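You operate a simulated robot arm through the tools that you are given. There is no shell and no other tool. Be economical: measure what you need, move in short steps, check, and stop when the job is done.

You run a simulated two-armed robot. Do the job below in one go: nothing can be reset, and whatever is moved stays where it is left.

## Task
Put one of the small housings from the top of the low cream table on the green mat of the assembly bench. Take the grey lamp and leave it on the fourth shelf from the bottom of the store rack. Open the number three drawer, fetch the build slip and set it in the inside of number three drawer, then shut the drawer. Pick up the beige pad with one hand, pass it to the other hand and put it on the top of the left hood. Stack the 9 W white carton from the top of the low steel shelf on top of the 15 W white carton. Pull the right cabinet door open. Do these in any order. Set down upright: grey lamp.

The check looks at the end state, three seconds after you hand in, the way a careful person would. Anything else that was tipped, shoved, dropped, spilled or broken makes it a failure.

## Robot
Two 7-joint arms with two-finger grippers on one trunk, on a base that drives. Base frame: it is fixed to the floor where the robot stands at the start and does not move with it; the origin is under the middle of the robot, x ahead of it, y to its left, z up; the surface under the hand at the start is at about z = 0.5. Readings come in m, degrees, newtons and seconds.
The left shoulder is at the start at [0.06, 0.123, 0.945], the right one opposite. With the tool pointing down near the work surface each hand reaches from about 0.1 to 0.7 m from the robot's upright axis, wherever it stands, measured 20 degrees to its own side. Places, roughly: beige pad (22x5x24 cm) [0.8, -3.2, 0.9]; build slip [1.75, 3.25, 0.75]; fourth shelf of the store rack [0.2, 3.8, 1.3]; green mat of the assembly bench [2.1, 3.3, 0.8]; grey lamp [1.5, 2, 0.75]; inside of number three drawer [1.4, 3.5, 0.3]; number three drawer [1.4, 3.3, 0.4]; right cabinet door [-1.2, 0.8, 0.4]; small housing (6x6x6 cm) [0.6, 0.2, 0.5]; top of the left hood [4, -1.3, 1.2]; white carton [0.75, -3, 0.75]. Payload 1.47 kg a hand.
The TCP of each hand is the grasp point between the finger pads, 0.016 m short of the fingertips. In the tool frame z runs along the fingers and y along their closing line. Largest opening 0.087 m; the body of the gripper starts 0.055 m behind the TCP.
Orientation is that of the tool frame in the base frame, as a unit quaternion [w, x, y, z]. With the fingers straight down and closing along the base's y, the tool's x points along the base's -x, its y along +y and its z along -z.

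## Interface
- The arms move only by the tool send_rows. It takes "left_plan", "right_plan" or both (then of equal length, played together; a hand with none holds still); each is a list of rows, each a list of 3 entries, a list of its own where there are three numbers: the turn, a rotation vector about the tool's x, y, z in degrees, then the shift along the tool's x, y, z in m, then the finger opening in m, from 0 to 0.087. In form: [[[wx, wy, wz], [dx, dy, dz], hand], ...]. A call has 1 to 20 rows; each row is the pose to reach, as a shift and turn from the pose commanded when the call began, along the tool's axes at that moment. Each row takes 0.2 s and may step no farther than 0.05 m and 8.6 degrees from the row before; otherwise, or with a gripper value out of range, the whole call is refused. A pose out of reach is approached as far as the arm can. The call stops where the force on the tool passes 40 N (or 10 N more than at its start, if that is more) or the arm is blocked; 0.2 s more then pass. The fingers move at their own pace (about 0.153 m/s each) and stop on an object; they squeeze with about 25 N. The grip force told is the motor's: it shows also when the fingers shut on nothing. Time passes only in rows, and 0.2 s behind the last, so rows that repeat a pose let the fingers close. It gives the time, the measured TCP pose, the force on the tool (base axes), the opening and the grip force at its end, in the units of the frame above (readings bear some noise), with the torque about the TCP (base axes, N m) and any sound that the robot's microphone picked up, and new pictures: "pictures" is both (left out), scene, wrist or none (wrist: the cameras of the hands that moved).
- Cameras (640 x 400 px; columns grow to the right, rows downward): "scene" is now at [0.0208, 0.0632, 1.4847]; the picture's right is [0.98, -0.20, 0.00], its down [-0.17, -0.86, -0.48] and it looks along [0.10, 0.47, -0.88] (base axes); focal length 281 px, centre (320, 200). "left" rides on the left gripper at [0.073, -0.012, -0.09] in its tool frame; the picture's right is [0.16, 0.99, 0.00], its down [-0.72, 0.12, -0.68] and it looks along [-0.67, 0.11, 0.73] (tool axes); focal length 247 px, centre (320, 200). "right" rides on the right gripper at [0.073, 0.012, -0.09] in its tool frame; the picture's right is [-0.16, 0.99, 0.00], its down [-0.72, -0.12, -0.68] and it looks along [-0.67, -0.11, 0.73] (tool axes); focal length 247 px, centre (320, 200). There is no depth. A picture from a camera that has moved, and an enlarged one, comes with that camera's place and axes in the base frame and with its lens.
- raise_lower(by): slides the trunk up (or, below 0, down) by that many m; the arms and the scene camera ride with it, the base frame stays. It gives what a move gives, with no picture.
- drive_base(legs): drives the robot by 1 to 6 legs, each [ahead, left, turn to the left] in m, m and degrees, along the robot's own axes; the way and the turn of a leg run together, so that a leg with both is an arc; at most 1.5 m and 180 degrees a leg. The arms and the cameras ride along, it lands a little off, and it stops where it bumps. It gives what a move gives, and a new picture of the scene camera.
- head_to(pan, tilt): turns the head with the scene camera to pan (to the left, within 120 degrees either way) and tilt (down, from -29 to 69), counted from straight ahead of the robot. It gives what a move gives, and a new picture of the scene camera.
- enlarge(camera, box): a new picture of the part [left, top, right, bottom] of that camera's present view, enlarged. The clock stands still meanwhile.
- job_done(): hands the job in; it is judged then, once.

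Go step by step. Nothing tells you exact positions but the pictures and the camera data: compare them with the known pose of the tool, close in by small moves and look again before you grip or let go. The budget is 207 turns and 260 pictures, counting those below and the enlarged ones. Unless the task says otherwise, let go and move clear before handing in.

The tools are called after "Emit:" by a JSON object that holds its "api" and its "payload". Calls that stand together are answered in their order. send_rows: Moves the arms, as the interface text tells. Its arguments: {"type":"object","properties":{"left_plan":{"type":"array"},"right_plan":{"type":"array"},"pictures":{"type":"string","enum":["both","scene","wrist","none"]}},"required":[]} The other tools are called the same way: raise_lower (by) slides the trunk up or down; drive_base (legs) drives the base; head_to (pan, tilt) turns the head that bears the scene camera; enlarge (camera, box) takes an enlarged picture of a part of a camera's view; job_done () hands the job in.

At the start:

```text
t: 0.0
left_ee_pos: [0.3675, 0.5426, 0.8092]
left_tcp_rot: [0.0, 0.0, 1.0, 0.0]
left_contact_force: [-0.2, -0.2, 0.3]
left_moment: [-0.01, -0.02, -0.02]
left_grip_width: 0.0869
left_grasp_force: 0.0
right_ee_pos: [0.4589, 0.0776, 0.7412]
right_tcp_rot: [0.0, 0.0, 1.0, 0.0]
right_contact_force: [0.0, -0.4, -0.2]
right_moment: [0.02, 0.0, 0.01]
right_grip_width: 0.0869
right_grasp_force: 0.1
trunk travel left (down, up): [-0.1, 0.13]
robot x, y, heading: [0.0004, 0.0005, 0.1]
head pan, tilt: [78.5, 61.1]
```

scene: 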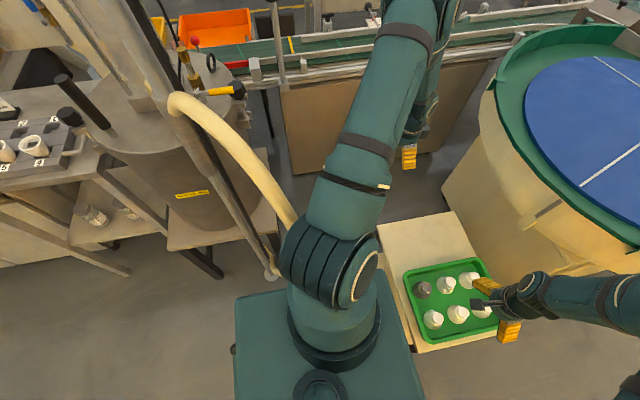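
right: 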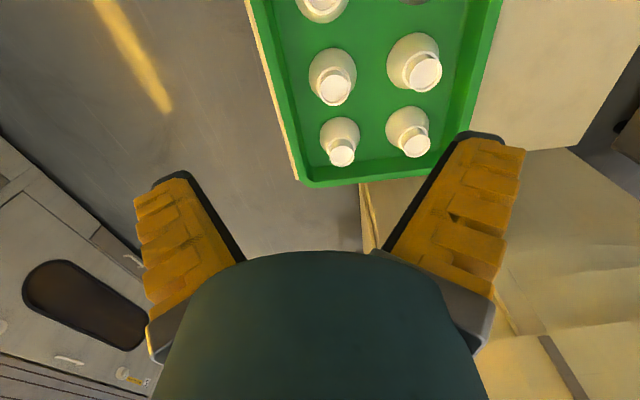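
left: 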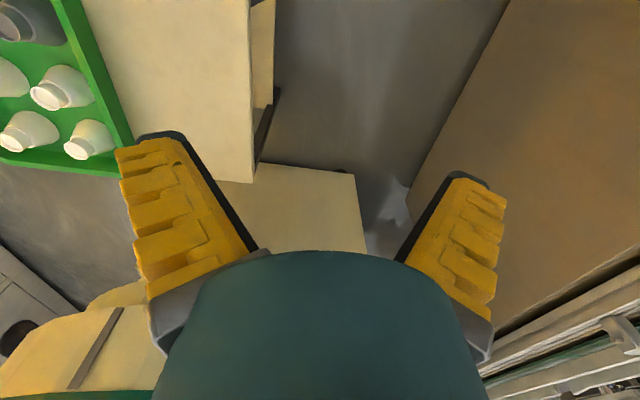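

I see the cream table with a green tray of white housings on my left-front. First I look around to learn the layout.

Emit:
{"api": "head_to", "payload": {"pan": 20, "tilt": 50}}

Emit:
{"api": "head_to", "payload": {"pan": 60, "tilt": 15}}

Emit:
{"api": "head_to", "payload": {"pan": 115, "tilt": 15}}

Emit:
{"api": "head_to", "payload": {"pan": 0, "tilt": 15}}

Emit:
{"api": "head_to", "payload": {"pan": -65, "tilt": 15}}

Emit:
{"api": "head_to", "payload": {"pan": -118, "tilt": 15}}

```text
t: 1.3
left_ee_pos: [0.3683, 0.5428, 0.8086]
left_tcp_rot: [-0.001, 0.0, 1.0, 0.001]
left_contact_force: [-0.3, 0.1, -0.4]
left_moment: [0.02, -0.02, 0.0]
left_grip_width: 0.0869
left_grasp_force: 0.0
right_ee_pos: [0.4583, 0.0769, 0.741]
right_tcp_rot: [0.001, 0.0, 1.0, 0.0]
right_contact_force: [0.1, -0.7, -1.1]
right_moment: [-0.03, 0.0, -0.02]
right_grip_width: 0.0868
right_grasp_force: 0.1
trunk travel left (down, up): [-0.1, 0.13]
robot x, y, heading: [-0.0008, -0.0011, 0.1]
head pan, tilt: [20.0, 50.0]
camera scene: at [0.08, 0.0255, 1.4985], right [0.34, -0.94, 0.0], down [-0.72, -0.26, -0.64], along [0.6, 0.22, -0.77], focal length 281 px, centre (320, 200)
```

scene: 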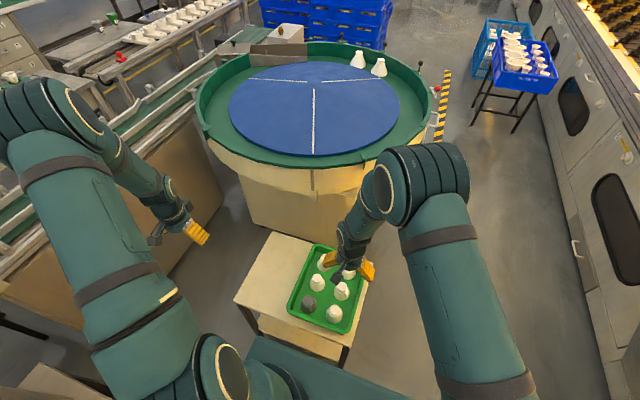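

```text
t: 2.4
left_ee_pos: [0.3676, 0.5427, 0.8097]
left_tcp_rot: [-0.001, 0.0, 1.0, 0.0]
left_contact_force: [0.6, -0.5, -0.3]
left_moment: [0.01, 0.03, 0.01]
left_grip_width: 0.087
left_grasp_force: 0.0
right_ee_pos: [0.4596, 0.0768, 0.7409]
right_tcp_rot: [0.0, 0.001, 1.0, 0.0]
right_contact_force: [-0.8, -0.2, -0.4]
right_moment: [0.02, -0.01, 0.03]
right_grip_width: 0.087
right_grasp_force: 0.1
trunk travel left (down, up): [-0.1, 0.13]
robot x, y, heading: [-0.0012, -0.0032, 0.1]
head pan, tilt: [60.0, 15.0]
camera scene: at [0.0545, 0.08, 1.5522], right [0.87, -0.5, 0.0], down [-0.13, -0.22, -0.97], along [0.48, 0.84, -0.26], focal length 281 px, centre (320, 200)
```

scene: 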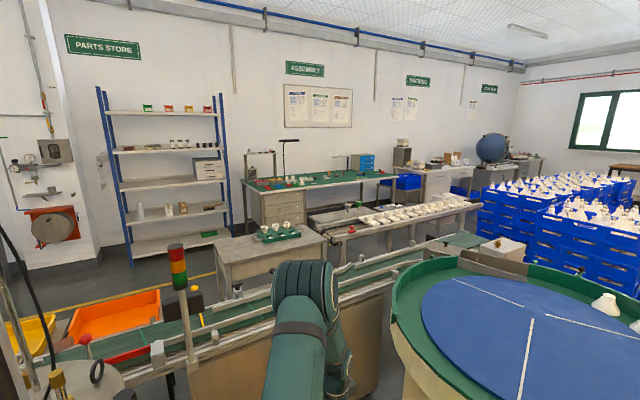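

```text
t: 3.6
left_ee_pos: [0.367, 0.543, 0.8101]
left_tcp_rot: [0.0, 0.0, 1.0, 0.0]
left_contact_force: [0.3, 0.5, -0.2]
left_moment: [0.0, 0.01, -0.01]
left_grip_width: 0.0869
left_grasp_force: 0.0
right_ee_pos: [0.4583, 0.0768, 0.742]
right_tcp_rot: [0.0, 0.001, 1.0, 0.0]
right_contact_force: [0.2, 0.8, -0.2]
right_moment: [0.03, -0.02, -0.01]
right_grip_width: 0.0871
right_grasp_force: 0.0
trunk travel left (down, up): [-0.1, 0.13]
robot x, y, heading: [0.0039, -0.0012, -0.1]
head pan, tilt: [115.0, 15.0]
camera scene: at [-0.0317, 0.0838, 1.5523], right [0.91, 0.42, 0.0], down [0.11, -0.23, -0.97], along [-0.41, 0.88, -0.26], focal length 281 px, centre (320, 200)
```

scene: 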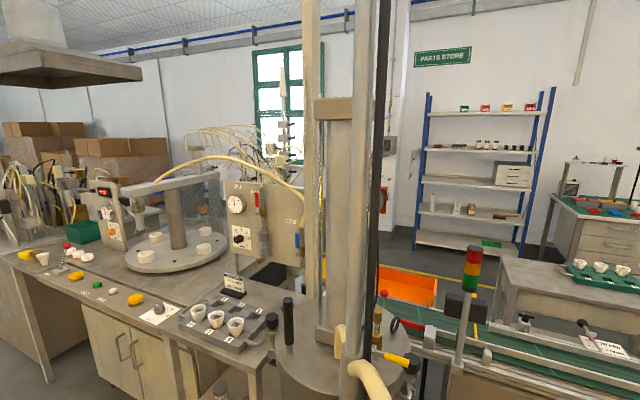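

```text
t: 5.5
left_ee_pos: [0.3681, 0.5438, 0.8088]
left_tcp_rot: [0.0, 0.0, 1.0, 0.0]
left_contact_force: [-0.3, 0.1, -0.3]
left_moment: [-0.03, -0.03, -0.01]
left_grip_width: 0.087
left_grasp_force: 0.0
right_ee_pos: [0.4582, 0.0759, 0.742]
right_tcp_rot: [0.0, 0.001, 1.0, 0.0]
right_contact_force: [0.5, -0.3, 0.0]
right_moment: [0.03, 0.01, 0.03]
right_grip_width: 0.087
right_grasp_force: 0.1
trunk travel left (down, up): [-0.1, 0.13]
robot x, y, heading: [0.0025, 0.0029, 0.2]
head pan, tilt: [0.0, 15.0]
camera scene: at [0.1011, -0.0009, 1.5523], right [0.0, -1.0, 0.0], down [-0.26, 0.0, -0.97], along [0.97, 0.0, -0.26], focal length 281 px, centre (320, 200)
```

scene: 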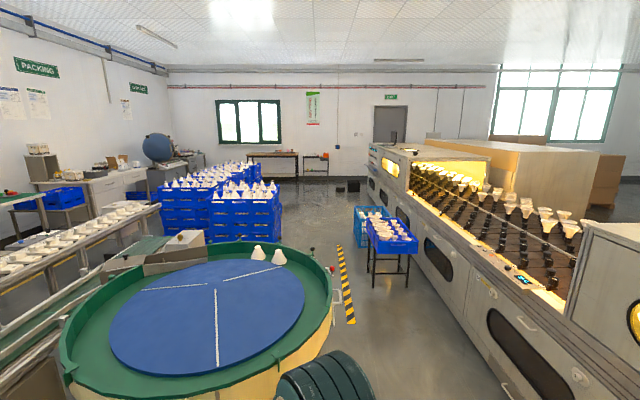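

```text
t: 6.9
left_ee_pos: [0.3678, 0.5445, 0.8088]
left_tcp_rot: [-0.001, 0.0, 1.0, 0.0]
left_contact_force: [-0.9, 0.1, -0.3]
left_moment: [0.0, 0.02, 0.02]
left_grip_width: 0.0872
left_grasp_force: 0.0
right_ee_pos: [0.4584, 0.0766, 0.7414]
right_tcp_rot: [0.0, 0.0, 1.0, 0.0]
right_contact_force: [0.3, 0.5, 0.3]
right_moment: [0.0, 0.02, -0.01]
right_grip_width: 0.0872
right_grasp_force: 0.0
trunk travel left (down, up): [-0.1, 0.13]
robot x, y, heading: [-0.0008, 0.0017, -0.1]
head pan, tilt: [-65.0, 15.0]
camera scene: at [0.0472, -0.0855, 1.5523], right [-0.91, -0.42, 0.0], down [-0.11, 0.23, -0.97], along [0.41, -0.88, -0.26], focal length 281 px, centre (320, 200)
```

scene: 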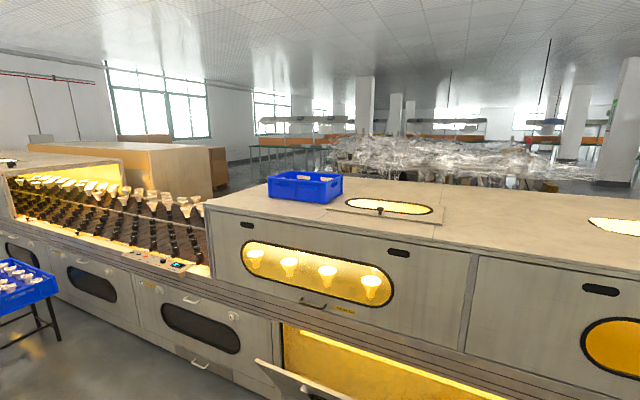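

```text
t: 8.1
left_ee_pos: [0.3678, 0.5427, 0.8096]
left_tcp_rot: [0.0, 0.0, 1.0, 0.0]
left_contact_force: [0.0, -1.1, 0.0]
left_moment: [0.0, 0.04, 0.01]
left_grip_width: 0.0868
left_grasp_force: 0.0
right_ee_pos: [0.4594, 0.0769, 0.7415]
right_tcp_rot: [0.001, 0.0, 1.0, -0.001]
right_contact_force: [-0.2, -0.6, -0.6]
right_moment: [0.01, -0.03, 0.0]
right_grip_width: 0.087
right_grasp_force: 0.1
trunk travel left (down, up): [-0.1, 0.13]
robot x, y, heading: [-0.0015, 0.0049, -0.1]
head pan, tilt: [-118.0, 15.0]
camera scene: at [-0.0361, -0.0834, 1.5523], right [-0.88, 0.47, 0.0], down [0.12, 0.23, -0.97], along [-0.45, -0.85, -0.26], focal length 281 px, centre (320, 200)
```

scene: 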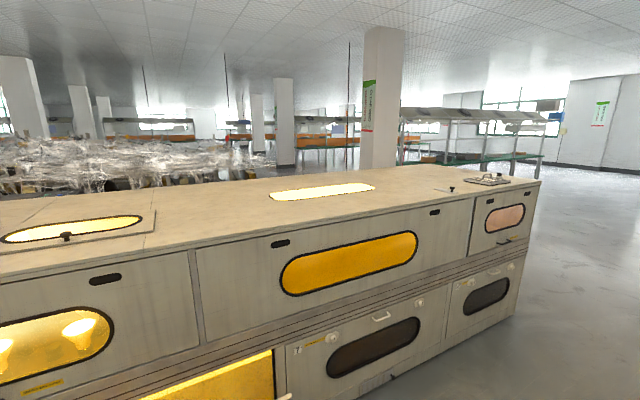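

The room is mapped roughly; now I look closely at the housings in the tray and the door nearby.

Emit:
{"api": "head_to", "payload": {"pan": 30, "tilt": 69}}

Emit:
{"api": "enlarge", "payload": {"camera": "right", "box": [220, 0, 540, 200]}}

Emit:
{"api": "enlarge", "payload": {"camera": "scene", "box": [240, 0, 560, 200]}}

```text
t: 10.4
left_ee_pos: [0.3667, 0.5419, 0.8097]
left_tcp_rot: [0.0, 0.0, 1.0, 0.0]
left_contact_force: [0.7, 0.0, -0.5]
left_moment: [-0.01, 0.0, 0.01]
left_grip_width: 0.0872
left_grasp_force: 0.1
right_ee_pos: [0.4581, 0.0766, 0.742]
right_tcp_rot: [0.0, 0.0, 1.0, 0.0]
right_contact_force: [0.1, -0.8, 0.7]
right_moment: [0.05, 0.01, 0.0]
right_grip_width: 0.0869
right_grasp_force: 0.1
trunk travel left (down, up): [-0.1, 0.13]
robot x, y, heading: [0.0019, 0.0001, 0.2]
head pan, tilt: [30.0, 68.8]
camera scene: at [0.0561, 0.027, 1.4766], right [0.5, -0.87, 0.0], down [-0.81, -0.47, -0.36], along [0.31, 0.18, -0.93], focal length 281 px, centre (320, 200)
```

scene: 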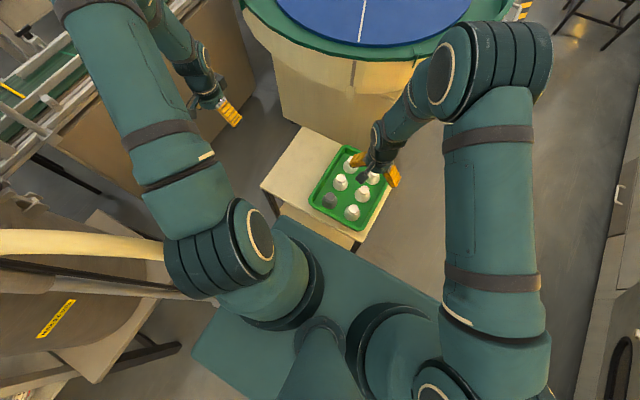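

```text
2.00 times, centred on (380, 100) of right
camera zoom: at [0.3844, 0.0892, 0.8319], right [0.16, 0.99, 0.0], down [0.72, -0.12, 0.68], along [0.67, -0.11, -0.73], focal length 494 px, centre (200, 400)
```

zoom: 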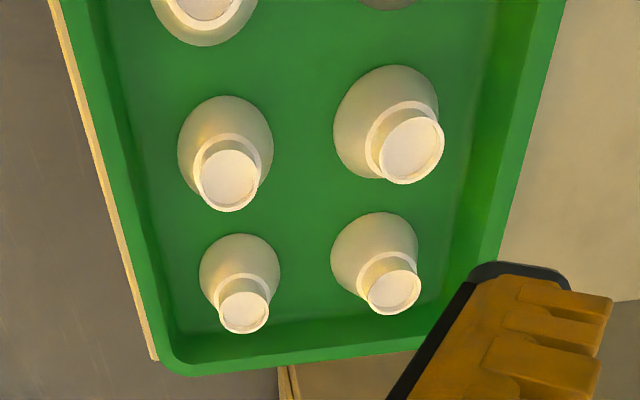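

```text
2.00 times, centred on (400, 100) of scene
camera zoom: at [0.0561, 0.027, 1.4766], right [0.5, -0.87, 0.0], down [-0.81, -0.47, -0.36], along [0.31, 0.18, -0.93], focal length 561 px, centre (160, 400)
```

zoom: 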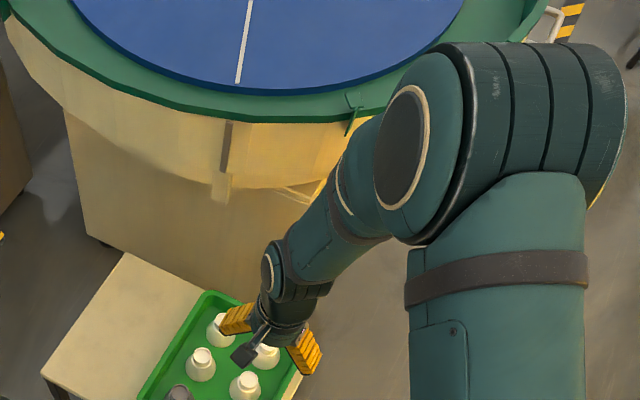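

White capped housings stand about 8–9 cm apart, caps at about z 0.57. I take the far-right one at about (0.55, 0.088) with the right hand, first moving above it.

Emit:
{"api": "send_rows", "payload": {"right_plan": [[[0, 0, 0], [-0.045, 0.005, 0.0], 0.065], [[0, 0, 0], [-0.091, 0.011, 0.0], 0.065], [[0, 0, 0], [-0.091, 0.011, 0.05], 0.065], [[0, 0, 0], [-0.091, 0.011, 0.09], 0.065]]}}

Emit:
{"api": "enlarge", "payload": {"camera": "right", "box": [160, 0, 480, 200]}}

Emit:
{"api": "enlarge", "payload": {"camera": "scene", "box": [300, 120, 460, 220]}}

```text
t: 11.4
left_ee_pos: [0.3686, 0.5435, 0.8081]
left_tcp_rot: [0.0, 0.001, 1.0, 0.001]
left_contact_force: [-0.4, 0.5, 0.3]
left_moment: [0.0, -0.01, 0.01]
left_grip_width: 0.0868
left_grasp_force: 0.0
right_ee_pos: [0.5492, 0.0896, 0.6491]
right_tcp_rot: [0.0, 0.0, 1.0, 0.0]
right_contact_force: [0.3, 0.0, 0.4]
right_moment: [0.01, -0.03, -0.04]
right_grip_width: 0.069
right_grasp_force: 3.1
trunk travel left (down, up): [-0.1, 0.13]
robot x, y, heading: [0.0012, 0.0016, 0.0]
head pan, tilt: [30.0, 68.8]
camera scene: at [0.0565, 0.0271, 1.4766], right [0.5, -0.87, 0.0], down [-0.81, -0.47, -0.36], along [0.31, 0.18, -0.93], focal length 281 px, centre (320, 200)
camera right: at [0.4755, 0.1013, 0.7402], right [0.16, 0.99, 0.0], down [0.72, -0.12, 0.68], along [0.67, -0.11, -0.73], focal length 247 px, centre (320, 200)
```

scene: 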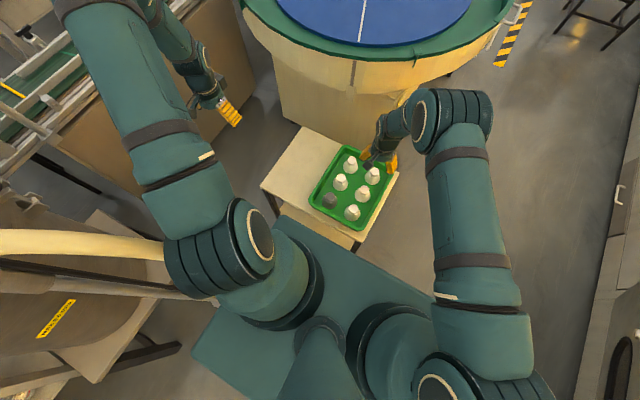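
right: 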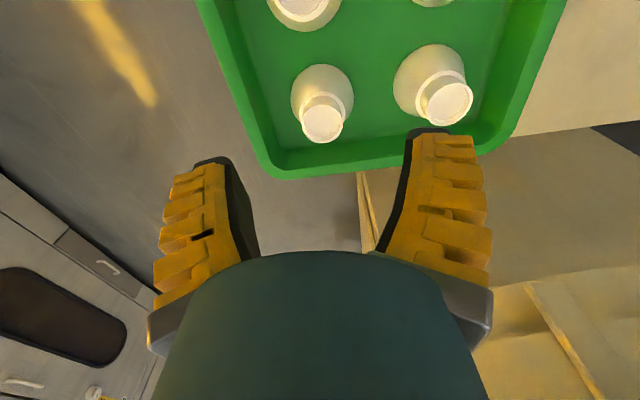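

```text
2.00 times, centred on (320, 100) of right
camera zoom: at [0.4755, 0.1013, 0.7402], right [0.16, 0.99, 0.0], down [0.72, -0.12, 0.68], along [0.67, -0.11, -0.73], focal length 494 px, centre (320, 400)
```

zoom: 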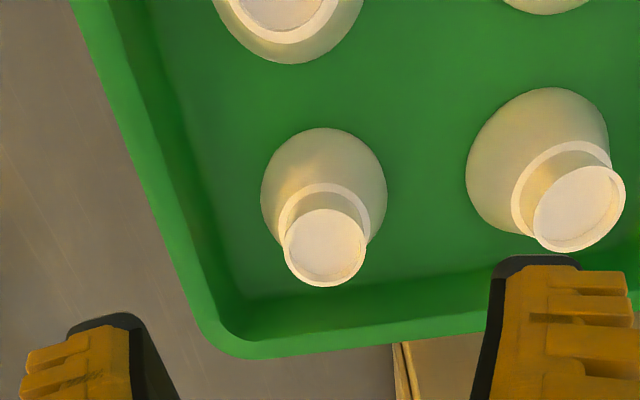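

```text
4.00 times, centred on (380, 170) of scene
camera zoom: at [0.0565, 0.0271, 1.4766], right [0.5, -0.87, 0.0], down [-0.81, -0.47, -0.36], along [0.31, 0.18, -0.93], focal length 1123 px, centre (80, 320)
```

zoom: 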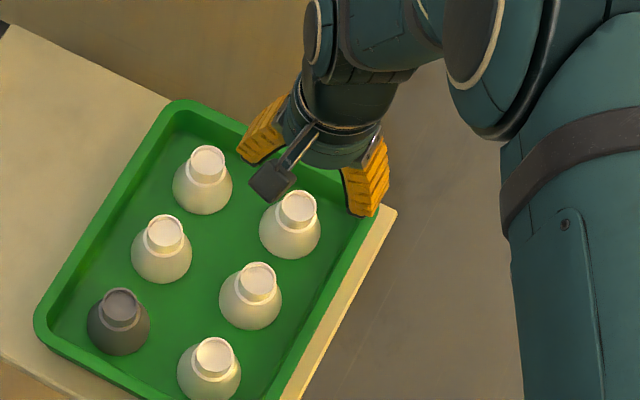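

Triangulating gives the cap top at about (0.564, 0.088, 0.554), 3.2 cm wide. I descend to grip the cap and close.

Emit:
{"api": "send_rows", "payload": {"right_plan": [[[0, 0, 0], [-0.015, -0.001, 0.0], 0.06], [[0, 0, 0], [-0.015, -0.001, 0.04], 0.06], [[0, 0, 0], [-0.015, -0.001, 0.075], 0.06], [[0, 0, 0], [-0.015, -0.001, 0.098], 0.06], [[0, 0, 0], [-0.015, -0.001, 0.098], 0.06]]}}

Emit:
{"api": "enlarge", "payload": {"camera": "scene", "box": [300, 120, 460, 220]}}

```text
t: 12.6
left_ee_pos: [0.3686, 0.5429, 0.8098]
left_tcp_rot: [0.001, 0.0, 1.0, 0.0]
left_contact_force: [-0.1, 0.9, -0.2]
left_moment: [-0.02, 0.02, -0.03]
left_grip_width: 0.0871
left_grasp_force: 0.1
right_ee_pos: [0.5648, 0.0865, 0.5517]
right_tcp_rot: [0.0, 0.0, 1.0, 0.001]
right_contact_force: [0.2, 1.1, 1.1]
right_moment: [-0.02, 0.04, 0.01]
right_grip_width: 0.0639
right_grasp_force: 2.4
trunk travel left (down, up): [-0.1, 0.13]
robot x, y, heading: [-0.0012, 0.0028, 0.3]
head pan, tilt: [30.0, 68.8]
camera scene: at [0.0561, 0.0271, 1.4766], right [0.5, -0.87, 0.0], down [-0.81, -0.47, -0.36], along [0.31, 0.18, -0.93], focal length 281 px, centre (320, 200)
camera right: at [0.4905, 0.0989, 0.6423], right [0.16, 0.99, 0.0], down [0.72, -0.12, 0.68], along [0.67, -0.11, -0.73], focal length 247 px, centre (320, 200)
```

scene: 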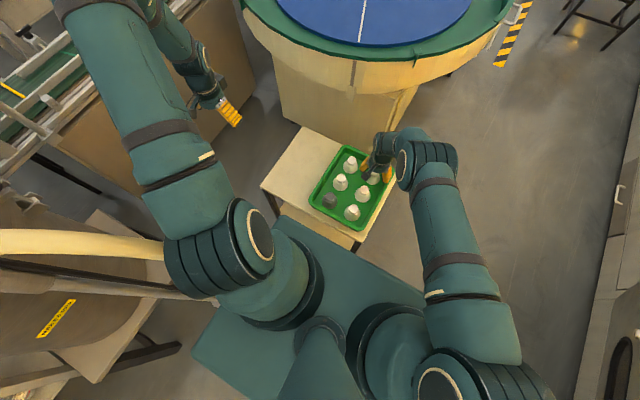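
right: 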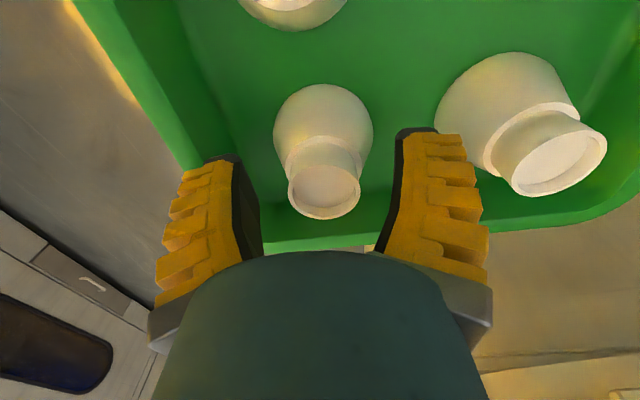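

```text
4.00 times, centred on (380, 170) of scene
camera zoom: at [0.0561, 0.0271, 1.4766], right [0.5, -0.87, 0.0], down [-0.81, -0.47, -0.36], along [0.31, 0.18, -0.93], focal length 1123 px, centre (80, 320)
```

zoom: 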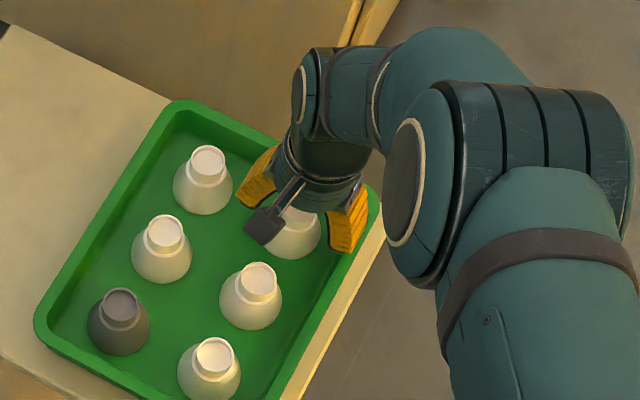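

The cap sits right at the grasp point. Close and lift.

Emit:
{"api": "send_rows", "payload": {"right_plan": [[[0, 0, 0], [0, 0.001, 0.003], 0.04], [[0, 0, 0], [0, 0.001, 0.003], 0.02], [[0, 0, 0], [0, 0.001, 0.003], 0.02], [[0, 0, 0], [0, 0.001, 0.003], 0.02], [[0, 0, 0], [0, 0.001, -0.03], 0.02], [[0, 0, 0], [0, 0.001, -0.08], 0.02], [[0, 0, 0], [0, 0.001, -0.12], 0.02]]}}

```text
t: 14.2
left_ee_pos: [0.3682, 0.5434, 0.81]
left_tcp_rot: [0.0, 0.0, 1.0, 0.001]
left_contact_force: [0.4, 0.5, -0.5]
left_moment: [0.0, -0.03, 0.01]
left_grip_width: 0.0867
left_grasp_force: 0.1
right_ee_pos: [0.5635, 0.0867, 0.6743]
right_tcp_rot: [0.0, 0.0, 1.0, 0.001]
right_contact_force: [0.1, 0.6, -0.5]
right_moment: [-0.02, -0.01, -0.02]
right_grip_width: 0.0237
right_grasp_force: 25.4
trunk travel left (down, up): [-0.1, 0.13]
robot x, y, heading: [-0.0013, -0.0005, 0.2]
head pan, tilt: [30.0, 68.8]
camera scene: at [0.0557, 0.0269, 1.4766], right [0.5, -0.87, 0.0], down [-0.81, -0.47, -0.36], along [0.31, 0.18, -0.93], focal length 281 px, centre (320, 200)
camera right: at [0.4889, 0.0996, 0.7653], right [0.16, 0.99, 0.0], down [0.72, -0.12, 0.68], along [0.67, -0.11, -0.73], focal length 247 px, centre (320, 200)
```

scene: 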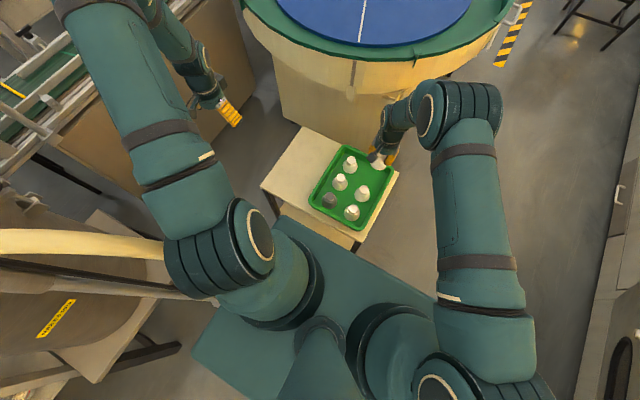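
right: 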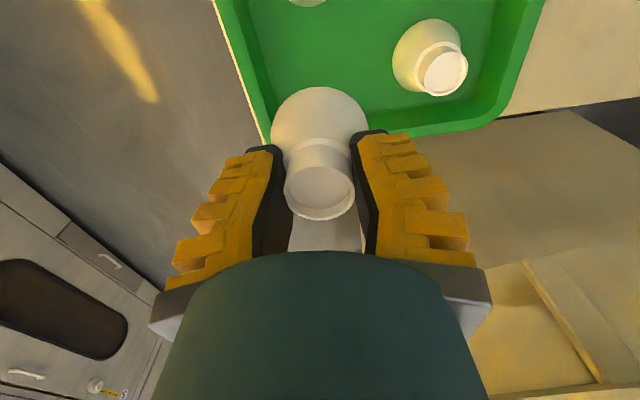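

The housing is held (bottom about 5.5 cm below the grasp point). I tuck both arms for driving, and look to the left and behind.

Emit:
{"api": "send_rows", "payload": {"right_plan": [[[0, 0, 0], [0.0, 0.0, -0.04], 0.02], [[0, 0, 0], [0.0, 0.0, -0.08], 0.02], [[0, 0, 0], [0.02, -0.03, -0.12], 0.02], [[0, 0, 0], [0.05, -0.065, -0.13], 0.02], [[0, 0, 0], [0.08, -0.1, -0.14], 0.02], [[0, 0, 0], [0.11, -0.135, -0.15], 0.02], [[0, 0, 0], [0.14, -0.17, -0.16], 0.02], [[0, 0, 0], [0.17, -0.205, -0.17], 0.02], [[0, 0, 0], [0.2, -0.24, -0.17], 0.02], [[0, 0, 0], [0.22, -0.27, -0.17], 0.02]], "left_plan": [[[0, 0, 0], [0.0, 0.0, 0], 0.087], [[0, 0, 0], [0.0, -0.03, 0], 0.087], [[0, 0, 0], [0.0, -0.06, 0], 0.087], [[0, 0, 0], [0.0, -0.09, 0], 0.087], [[0, 0, 0], [0.0, -0.12, 0], 0.087], [[0, 0, 0], [0.0, -0.15, -0.01], 0.087], [[0, 0, 0], [0.0, -0.18, -0.02], 0.087], [[0, 0, 0], [0.0, -0.21, -0.03], 0.087], [[0, 0, 0], [0.0, -0.24, -0.03], 0.087], [[0, 0, 0], [0.0, -0.27, -0.03], 0.087]], "pictures": "none"}}

Emit:
{"api": "head_to", "payload": {"pan": 118, "tilt": 45}}

Emit:
{"api": "head_to", "payload": {"pan": 80, "tilt": 40}}

Emit:
{"api": "head_to", "payload": {"pan": -118, "tilt": 45}}

```text
refused: row 3 steps farther than a row can; nothing moved
```

```text
t: 15.8
left_ee_pos: [0.3681, 0.5431, 0.8096]
left_tcp_rot: [0.0, -0.001, 1.0, 0.0]
left_contact_force: [-0.5, -0.2, -0.1]
left_moment: [0.02, 0.0, -0.02]
left_grip_width: 0.0872
left_grasp_force: 0.1
right_ee_pos: [0.5632, 0.0874, 0.6739]
right_tcp_rot: [0.0, 0.0, 1.0, 0.0]
right_contact_force: [0.5, 0.0, -0.4]
right_moment: [0.0, 0.0, 0.02]
right_grip_width: 0.0229
right_grasp_force: 25.1
trunk travel left (down, up): [-0.1, 0.13]
robot x, y, heading: [0.0009, -0.0011, 0.2]
head pan, tilt: [118.0, 45.0]
camera scene: at [-0.0304, 0.0709, 1.5055], right [0.88, 0.47, 0.0], down [0.33, -0.62, -0.71], along [-0.33, 0.62, -0.71], focal length 281 px, centre (320, 200)
```

scene: 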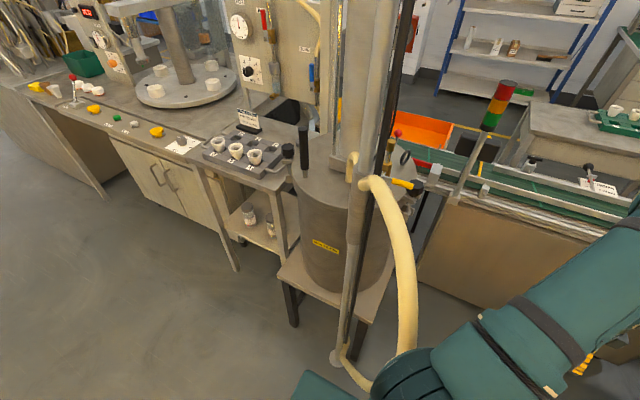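

```text
t: 16.9
left_ee_pos: [0.3683, 0.5424, 0.8088]
left_tcp_rot: [0.0, 0.0, 1.0, 0.0]
left_contact_force: [-0.5, -0.1, 0.1]
left_moment: [0.03, -0.01, -0.03]
left_grip_width: 0.0871
left_grasp_force: 0.0
right_ee_pos: [0.5641, 0.0879, 0.6745]
right_tcp_rot: [0.0, -0.001, 1.0, 0.0]
right_contact_force: [0.3, -0.4, -0.2]
right_moment: [0.01, 0.02, -0.02]
right_grip_width: 0.0197
right_grasp_force: 24.4
trunk travel left (down, up): [-0.1, 0.13]
robot x, y, heading: [-0.0011, -0.0008, 0.1]
head pan, tilt: [80.0, 40.0]
camera scene: at [0.0224, 0.0828, 1.5127], right [0.98, -0.17, 0.0], down [-0.11, -0.63, -0.77], along [0.13, 0.75, -0.64], focal length 281 px, centre (320, 200)
```

scene: 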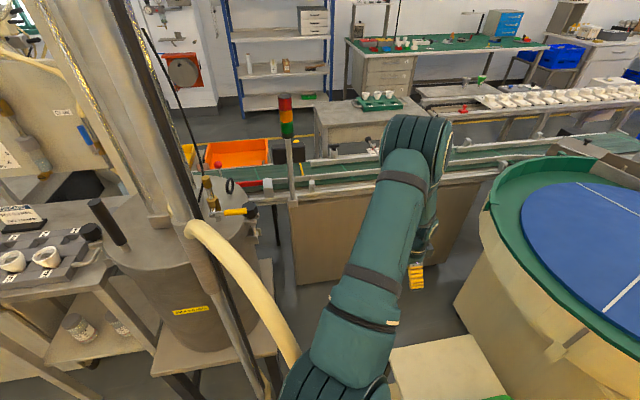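

```text
t: 19.8
left_ee_pos: [0.3677, 0.543, 0.8097]
left_tcp_rot: [0.0, 0.001, 1.0, 0.0]
left_contact_force: [-0.5, 0.2, -0.5]
left_moment: [-0.01, -0.02, -0.01]
left_grip_width: 0.0868
left_grasp_force: 0.0
right_ee_pos: [0.5636, 0.0873, 0.6745]
right_tcp_rot: [0.0, 0.0, 1.0, 0.0]
right_contact_force: [-0.3, -0.1, -0.6]
right_moment: [-0.01, 0.0, -0.03]
right_grip_width: 0.0202
right_grasp_force: 25.3
trunk travel left (down, up): [-0.1, 0.13]
robot x, y, heading: [-0.001, -0.0009, 0.1]
head pan, tilt: [-118.0, 45.0]
camera scene: at [-0.0304, -0.0727, 1.5055], right [-0.88, 0.47, 0.0], down [0.33, 0.62, -0.71], along [-0.33, -0.62, -0.71], focal length 281 px, centre (320, 200)
```

scene: 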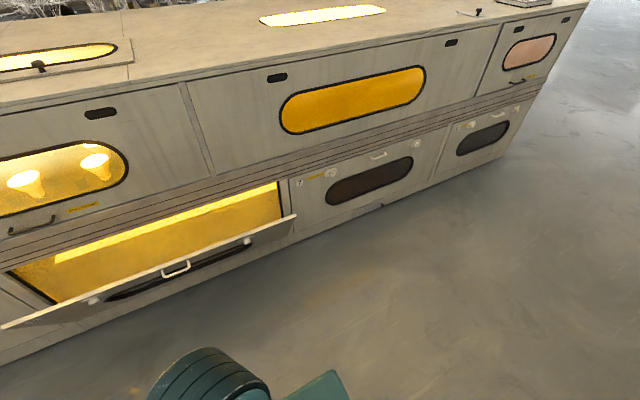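

The grip width has shrunk a little, so I check the held housing before moving.

Emit:
{"api": "enlarge", "payload": {"camera": "right", "box": [160, 50, 480, 250]}}

```text
2.00 times, centred on (320, 150) of right
camera zoom: at [0.4897, 0.0998, 0.7648], right [0.16, 0.99, 0.0], down [0.72, -0.12, 0.68], along [0.67, -0.11, -0.73], focal length 494 px, centre (320, 300)
```

zoom: 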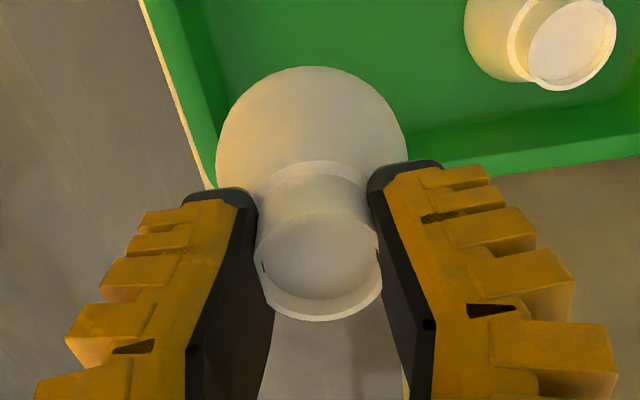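

Emit:
{"api": "send_rows", "payload": {"right_plan": [[[0, 0, 0], [0.0, 0.0, -0.04], 0.0], [[0, 0, 0], [0.0, 0.0, -0.08], 0.0], [[0, 0, 0], [0.0, 0.0, -0.12], 0.0], [[0, 0, 0], [0.02, -0.03, -0.14], 0.0], [[0, 0, 0], [0.04, -0.06, -0.15], 0.0], [[0, 0, 0], [0.06, -0.09, -0.16], 0.0], [[0, 0, 0], [0.085, -0.12, -0.17], 0.0], [[0, 0, 0], [0.11, -0.15, -0.17], 0.0], [[0, 0, 0], [0.135, -0.18, -0.17], 0.0], [[0, 0, 0], [0.16, -0.21, -0.17], 0.0], [[0, 0, 0], [0.185, -0.24, -0.17], 0.0], [[0, 0, 0], [0.2, -0.26, -0.17], 0.0]], "left_plan": [[[0, 0, 0], [0.0, 0.0, 0], 0.087], [[0, 0, 0], [0.0, 0.0, 0], 0.087], [[0, 0, 0], [0.0, -0.03, 0], 0.087], [[0, 0, 0], [0.0, -0.06, 0], 0.087], [[0, 0, 0], [0.0, -0.09, 0], 0.087], [[0, 0, 0], [0.0, -0.12, 0], 0.087], [[0, 0, 0], [0.0, -0.15, -0.01], 0.087], [[0, 0, 0], [0.0, -0.18, -0.02], 0.087], [[0, 0, 0], [0.0, -0.21, -0.03], 0.087], [[0, 0, 0], [0.0, -0.24, -0.03], 0.087], [[0, 0, 0], [0.0, -0.27, -0.03], 0.087], [[0, 0, 0], [0.0, -0.28, -0.03], 0.087]], "pictures": "none"}}

Emit:
{"api": "enlarge", "payload": {"camera": "right", "box": [160, 50, 480, 250]}}

```text
t: 22.4
left_ee_pos: [0.3706, 0.263, 0.8398]
left_tcp_rot: [0.0, 0.001, 1.0, 0.0]
left_contact_force: [0.1, 0.3, 0.3]
left_moment: [-0.03, 0.04, 0.01]
left_grip_width: 0.087
left_grasp_force: 0.0
right_ee_pos: [0.3637, -0.1713, 0.8433]
right_tcp_rot: [0.0, -0.001, 1.0, 0.0]
right_contact_force: [0.1, 0.4, -0.9]
right_moment: [-0.04, -0.01, 0.01]
right_grip_width: 0.0203
right_grasp_force: 24.8
trunk travel left (down, up): [-0.1, 0.13]
robot x, y, heading: [0.0017, 0.0019, -0.2]
head pan, tilt: [-118.0, 45.0]
```

```text
2.00 times, centred on (320, 150) of right
camera zoom: at [0.2896, -0.1593, 0.9338], right [0.16, 0.99, 0.0], down [0.72, -0.12, 0.68], along [0.67, -0.11, -0.73], focal length 494 px, centre (320, 300)
```

zoom: 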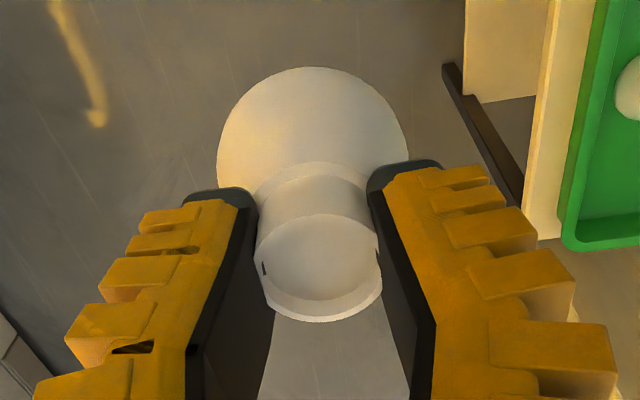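

The grip is steady. I back up 1.4 m along free floor, then turn left to face the cabinet doors.

Emit:
{"api": "drive_base", "payload": {"legs": [[-1.4, -0.1, 0], [0, 0, 90]]}}

Emit:
{"api": "head_to", "payload": {"pan": 0, "tilt": 45}}

```text
t: 25.1
left_ee_pos: [0.0742, 0.2382, 0.8398]
left_tcp_rot: [0.015, 0.005, 1.0, 0.001]
left_contact_force: [5.5, 2.3, 3.6]
left_moment: [-0.09, 0.49, -0.1]
left_grip_width: 0.0868
left_grasp_force: 0.0
right_ee_pos: [0.0586, -0.1945, 0.8439]
right_tcp_rot: [-0.001, 0.001, 1.0, 0.0]
right_contact_force: [-0.7, 1.1, -0.5]
right_moment: [0.0, 0.06, -0.04]
right_grip_width: 0.0202
right_grasp_force: 24.9
trunk travel left (down, up): [-0.1, 0.13]
robot x, y, heading: [-0.305, -0.0239, 0.2]
head pan, tilt: [-118.0, 45.0]
stopped in leg 1: the force on the tool passed its limit at 108 N (the readings are from after the stop); the commanded pose is now the measured one
camera scene: at [-0.3362, -0.0959, 1.5055], right [-0.88, 0.47, 0.0], down [0.33, 0.62, -0.71], along [-0.33, -0.62, -0.71], focal length 281 px, centre (320, 200)
```

scene: 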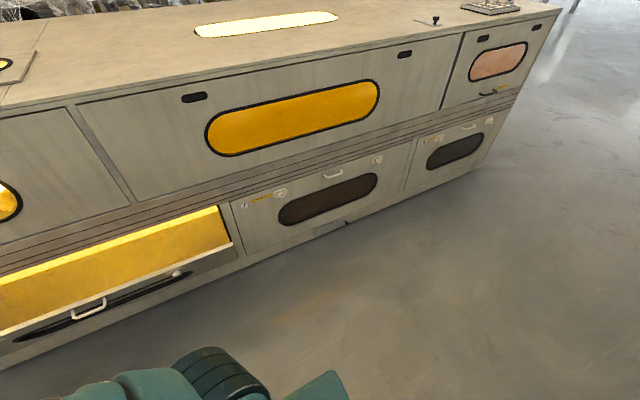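

```text
t: 27.0
left_ee_pos: [0.075, 0.2389, 0.8404]
left_tcp_rot: [0.014, 0.004, 1.0, 0.0]
left_contact_force: [13.2, -4.9, 2.3]
left_moment: [0.33, 0.81, 0.14]
left_grip_width: 0.087
left_grasp_force: 0.0
right_ee_pos: [0.0586, -0.1949, 0.8432]
right_tcp_rot: [0.001, 0.001, 1.0, 0.0]
right_contact_force: [0.6, 0.3, 0.6]
right_moment: [0.0, 0.01, -0.01]
right_grip_width: 0.0205
right_grasp_force: 25.1
trunk travel left (down, up): [-0.1, 0.13]
robot x, y, heading: [-0.3057, -0.0225, 0.4]
head pan, tilt: [0.0, 45.0]
camera scene: at [-0.2163, -0.0246, 1.5054], right [0.0, -1.0, 0.0], down [-0.71, 0.0, -0.71], along [0.71, 0.0, -0.71], focal length 281 px, centre (320, 200)
```

scene: 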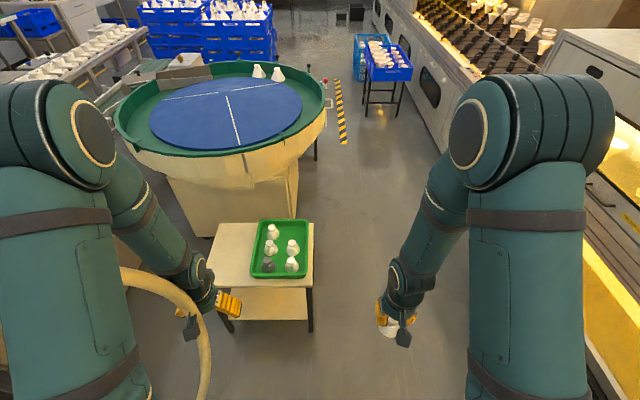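

The left arm brushed the hose while backing. I ease forward, shift right well clear of it, and then back up.

Emit:
{"api": "drive_base", "payload": {"legs": [[0.08, 0, 0], [0, -0.25, 0]]}}

Emit:
{"api": "head_to", "payload": {"pan": 110, "tilt": 55}}

```text
t: 27.8
left_ee_pos: [0.0787, 0.2348, 0.8396]
left_tcp_rot: [0.001, 0.0, 1.0, -0.002]
left_contact_force: [-2.4, -9.4, -2.3]
left_moment: [0.86, -0.41, 0.64]
left_grip_width: 0.087
left_grasp_force: 0.0
right_ee_pos: [0.0736, -0.1951, 0.8429]
right_tcp_rot: [0.001, 0.0, 1.0, 0.0]
right_contact_force: [-0.5, -1.1, -1.0]
right_moment: [-0.04, -0.04, 0.0]
right_grip_width: 0.0207
right_grasp_force: 25.1
trunk travel left (down, up): [-0.1, 0.13]
robot x, y, heading: [-0.2917, -0.0233, -0.1]
head pan, tilt: [0.0, 45.0]
stopped in leg 1: the force on the tool passed its limit at 69 N (the readings are from after the stop); the commanded pose is now the measured one
camera scene: at [-0.2024, -0.0252, 1.5055], right [0.0, -1.0, 0.0], down [-0.71, 0.0, -0.71], along [0.71, 0.0, -0.71], focal length 281 px, centre (320, 200)
```

scene: 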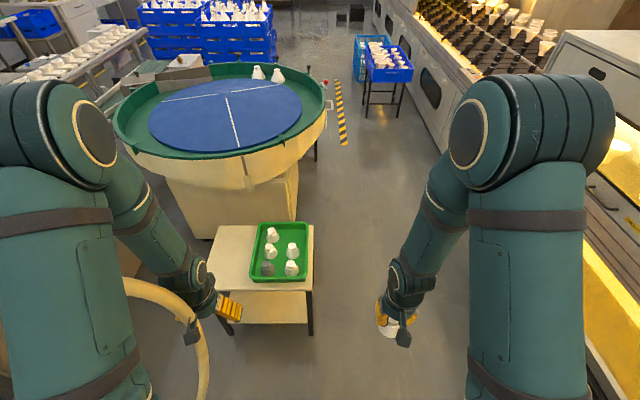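

```text
t: 29.7
left_ee_pos: [0.0784, 0.2345, 0.84]
left_tcp_rot: [0.001, 0.001, 1.0, -0.002]
left_contact_force: [-8.5, -20.7, -7.9]
left_moment: [1.97, -1.38, 1.48]
left_grip_width: 0.0867
left_grasp_force: 0.0
right_ee_pos: [0.0736, -0.1964, 0.8438]
right_tcp_rot: [0.0, 0.001, 1.0, 0.001]
right_contact_force: [0.0, 0.2, 0.1]
right_moment: [0.01, -0.02, 0.02]
right_grip_width: 0.0207
right_grasp_force: 24.7
trunk travel left (down, up): [-0.1, 0.13]
robot x, y, heading: [-0.2923, -0.0201, -0.1]
head pan, tilt: [110.0, 55.0]
camera scene: at [-0.3083, 0.0415, 1.4921], right [0.94, 0.34, 0.0], down [0.28, -0.77, -0.57], along [-0.2, 0.54, -0.82], focal length 281 px, centre (320, 200)
```

scene: 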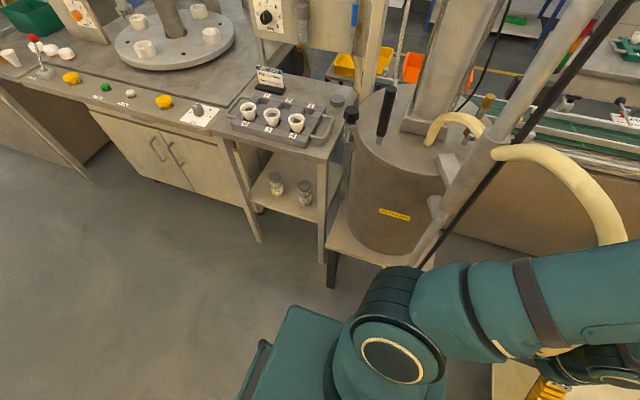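

Emit:
{"api": "enlarge", "payload": {"camera": "left", "box": [0, 0, 640, 400]}}

Emit:
{"api": "head_to", "payload": {"pan": 45, "tilt": 55}}

```text
1.00 times, centred on (320, 200) of left (not enlarged: the box is as wide or as high as the picture)
camera zoom: at [0.0063, 0.2231, 0.9286], right [-0.16, 0.99, 0.0], down [0.72, 0.12, 0.68], along [0.67, 0.11, -0.73], focal length 247 px, centre (320, 200)
```

zoom: 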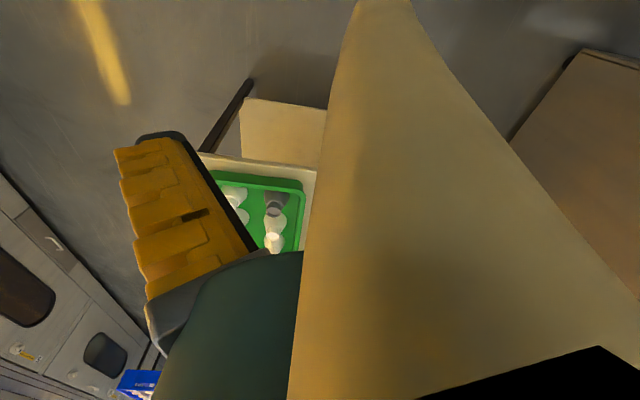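

```text
t: 31.1
left_ee_pos: [0.0795, 0.2351, 0.8404]
left_tcp_rot: [0.002, 0.0, 1.0, -0.001]
left_contact_force: [-8.6, -21.1, -6.5]
left_moment: [2.07, -1.28, 1.51]
left_grip_width: 0.0872
left_grasp_force: 0.1
right_ee_pos: [0.0714, -0.1958, 0.8426]
right_tcp_rot: [0.0, 0.001, 1.0, 0.001]
right_contact_force: [-0.2, -1.2, -1.1]
right_moment: [-0.01, -0.01, -0.02]
right_grip_width: 0.0207
right_grasp_force: 25.0
trunk travel left (down, up): [-0.1, 0.13]
robot x, y, heading: [-0.2924, -0.0214, -0.1]
head pan, tilt: [45.0, 55.0]
camera scene: at [-0.2329, 0.0246, 1.4922], right [0.71, -0.71, 0.0], down [-0.58, -0.58, -0.57], along [0.41, 0.41, -0.82], focal length 281 px, centre (320, 200)
```

scene: 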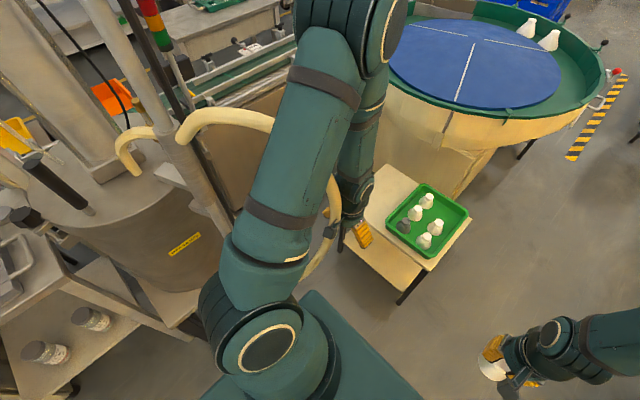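

The hose rests against the outer side of the left wrist. I move the left hand inward and slightly up to come off it.

Emit:
{"api": "send_rows", "payload": {"left_plan": [[[0, 0, 0], [0, -0.03, 0], 0.087], [[0, 0, 0], [0, -0.06, 0], 0.087], [[0, 0, 0], [0, -0.09, -0.01], 0.087], [[0, 0, 0], [0, -0.12, -0.03], 0.087]]}}

```text
t: 32.1
left_ee_pos: [0.0779, 0.1164, 0.8693]
left_tcp_rot: [0.002, 0.0, 1.0, -0.002]
left_contact_force: [0.5, -0.1, 0.2]
left_moment: [0.01, 0.01, 0.02]
left_grip_width: 0.0871
left_grasp_force: 0.0
right_ee_pos: [0.0721, -0.1954, 0.8428]
right_tcp_rot: [0.0, 0.001, 1.0, 0.0]
right_contact_force: [-0.7, -0.7, -0.3]
right_moment: [0.03, -0.01, 0.01]
right_grip_width: 0.0208
right_grasp_force: 24.7
trunk travel left (down, up): [-0.1, 0.13]
robot x, y, heading: [-0.2918, -0.0235, -0.0]
head pan, tilt: [45.0, 55.0]
camera scene: at [-0.2327, 0.0263, 1.4921], right [0.71, -0.71, 0.0], down [-0.58, -0.58, -0.57], along [0.41, 0.41, -0.82], focal length 281 px, centre (320, 200)
camera left: at [0.0059, 0.1043, 0.9592], right [-0.16, 0.99, 0.0], down [0.72, 0.12, 0.68], along [0.67, 0.11, -0.73], focal length 247 px, centre (320, 200)
```

scene: 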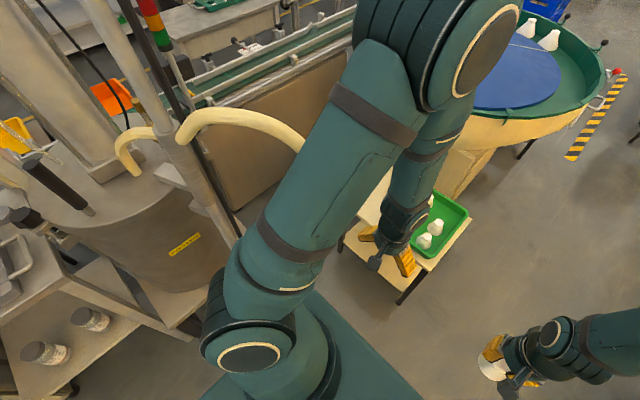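
left: 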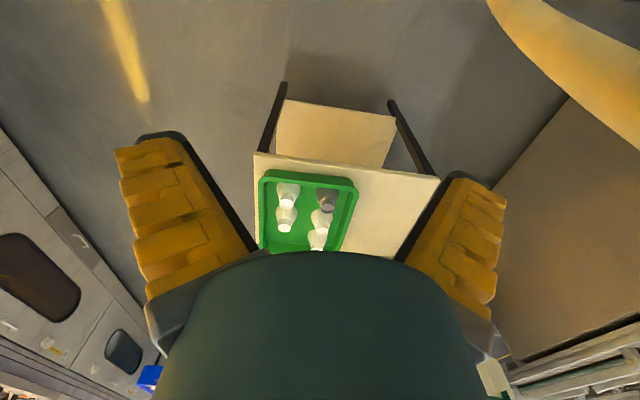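

Free of the hose. Now shift right, back up and turn toward the cabinet.

Emit:
{"api": "drive_base", "payload": {"legs": [[0, -0.22, 0], [-1.15, 0, 0], [0, 0, 90]]}}

Emit:
{"api": "head_to", "payload": {"pan": 0, "tilt": 40}}

```text
t: 44.0
left_ee_pos: [-1.6027, 0.1323, 0.8695]
left_tcp_rot: [-0.002, 0.713, -0.702, 0.001]
left_contact_force: [0.5, 0.0, -0.1]
left_moment: [0.02, -0.03, -0.01]
left_grip_width: 0.0871
left_grasp_force: 0.0
right_ee_pos: [-1.2911, 0.1304, 0.8436]
right_tcp_rot: [0.0, 0.712, -0.702, -0.001]
right_contact_force: [0.3, -0.2, -0.4]
right_moment: [0.01, 0.02, 0.02]
right_grip_width: 0.0207
right_grasp_force: 25.3
trunk travel left (down, up): [-0.1, 0.13]
robot x, y, heading: [-1.4513, -0.2317, 90.7]
head pan, tilt: [45.0, 55.0]
camera scene: at [-1.5115, -0.176, 1.492], right [0.7, 0.72, 0.0], down [0.59, -0.57, -0.57], along [-0.41, 0.4, -0.82], focal length 281 px, centre (320, 200)
```

scene: 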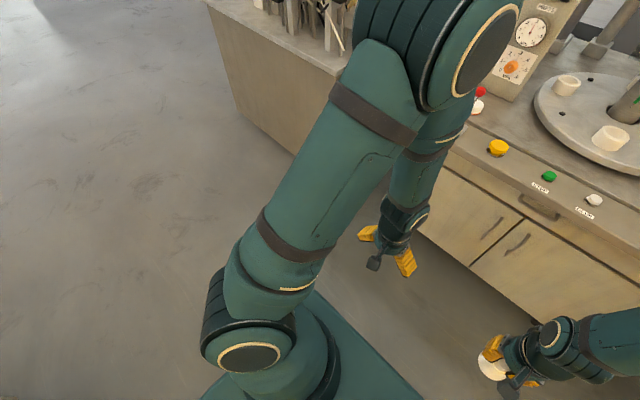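

```text
t: 45.1
left_ee_pos: [-1.6018, 0.1322, 0.8694]
left_tcp_rot: [-0.002, 0.713, -0.702, 0.0]
left_contact_force: [-0.6, 0.3, -0.3]
left_moment: [0.0, -0.02, -0.02]
left_grip_width: 0.0867
left_grasp_force: 0.0
right_ee_pos: [-1.2902, 0.1303, 0.8433]
right_tcp_rot: [-0.001, 0.712, -0.702, -0.001]
right_contact_force: [-1.0, -0.9, 0.2]
right_moment: [-0.01, -0.04, 0.02]
right_grip_width: 0.0206
right_grasp_force: 25.1
trunk travel left (down, up): [-0.1, 0.13]
robot x, y, heading: [-1.4573, -0.2363, 91.0]
head pan, tilt: [0.0, 40.0]
camera scene: at [-1.4609, -0.1412, 1.5127], right [1.0, 0.02, 0.0], down [0.01, -0.64, -0.77], along [-0.01, 0.77, -0.64], focal length 281 px, centre (320, 200)
```

scene: 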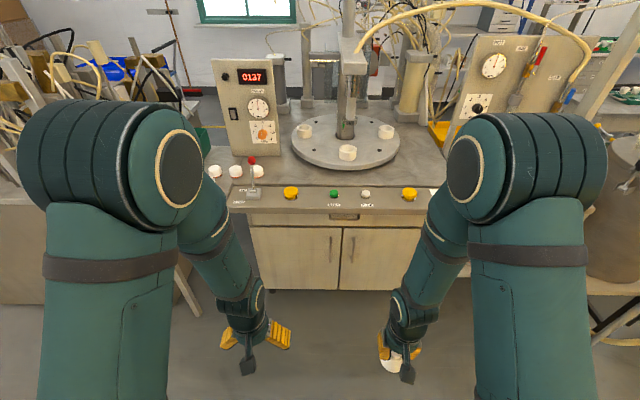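

Emit:
{"api": "enlarge", "payload": {"camera": "scene", "box": [230, 170, 470, 320]}}

```text
2.67 times, centred on (350, 245) of scene
camera zoom: at [-1.4609, -0.1412, 1.5127], right [1.0, 0.02, 0.0], down [0.01, -0.64, -0.77], along [-0.01, 0.77, -0.64], focal length 748 px, centre (240, 80)
```

zoom: 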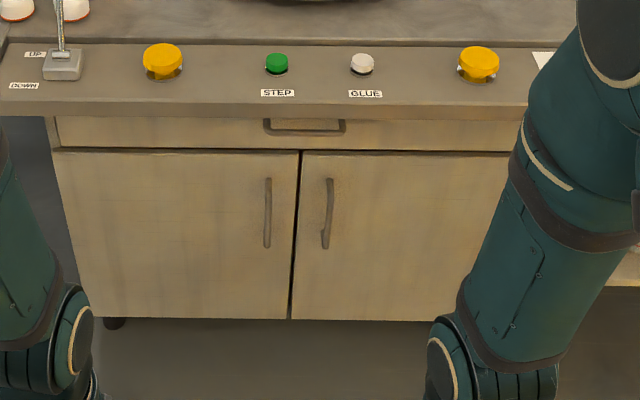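

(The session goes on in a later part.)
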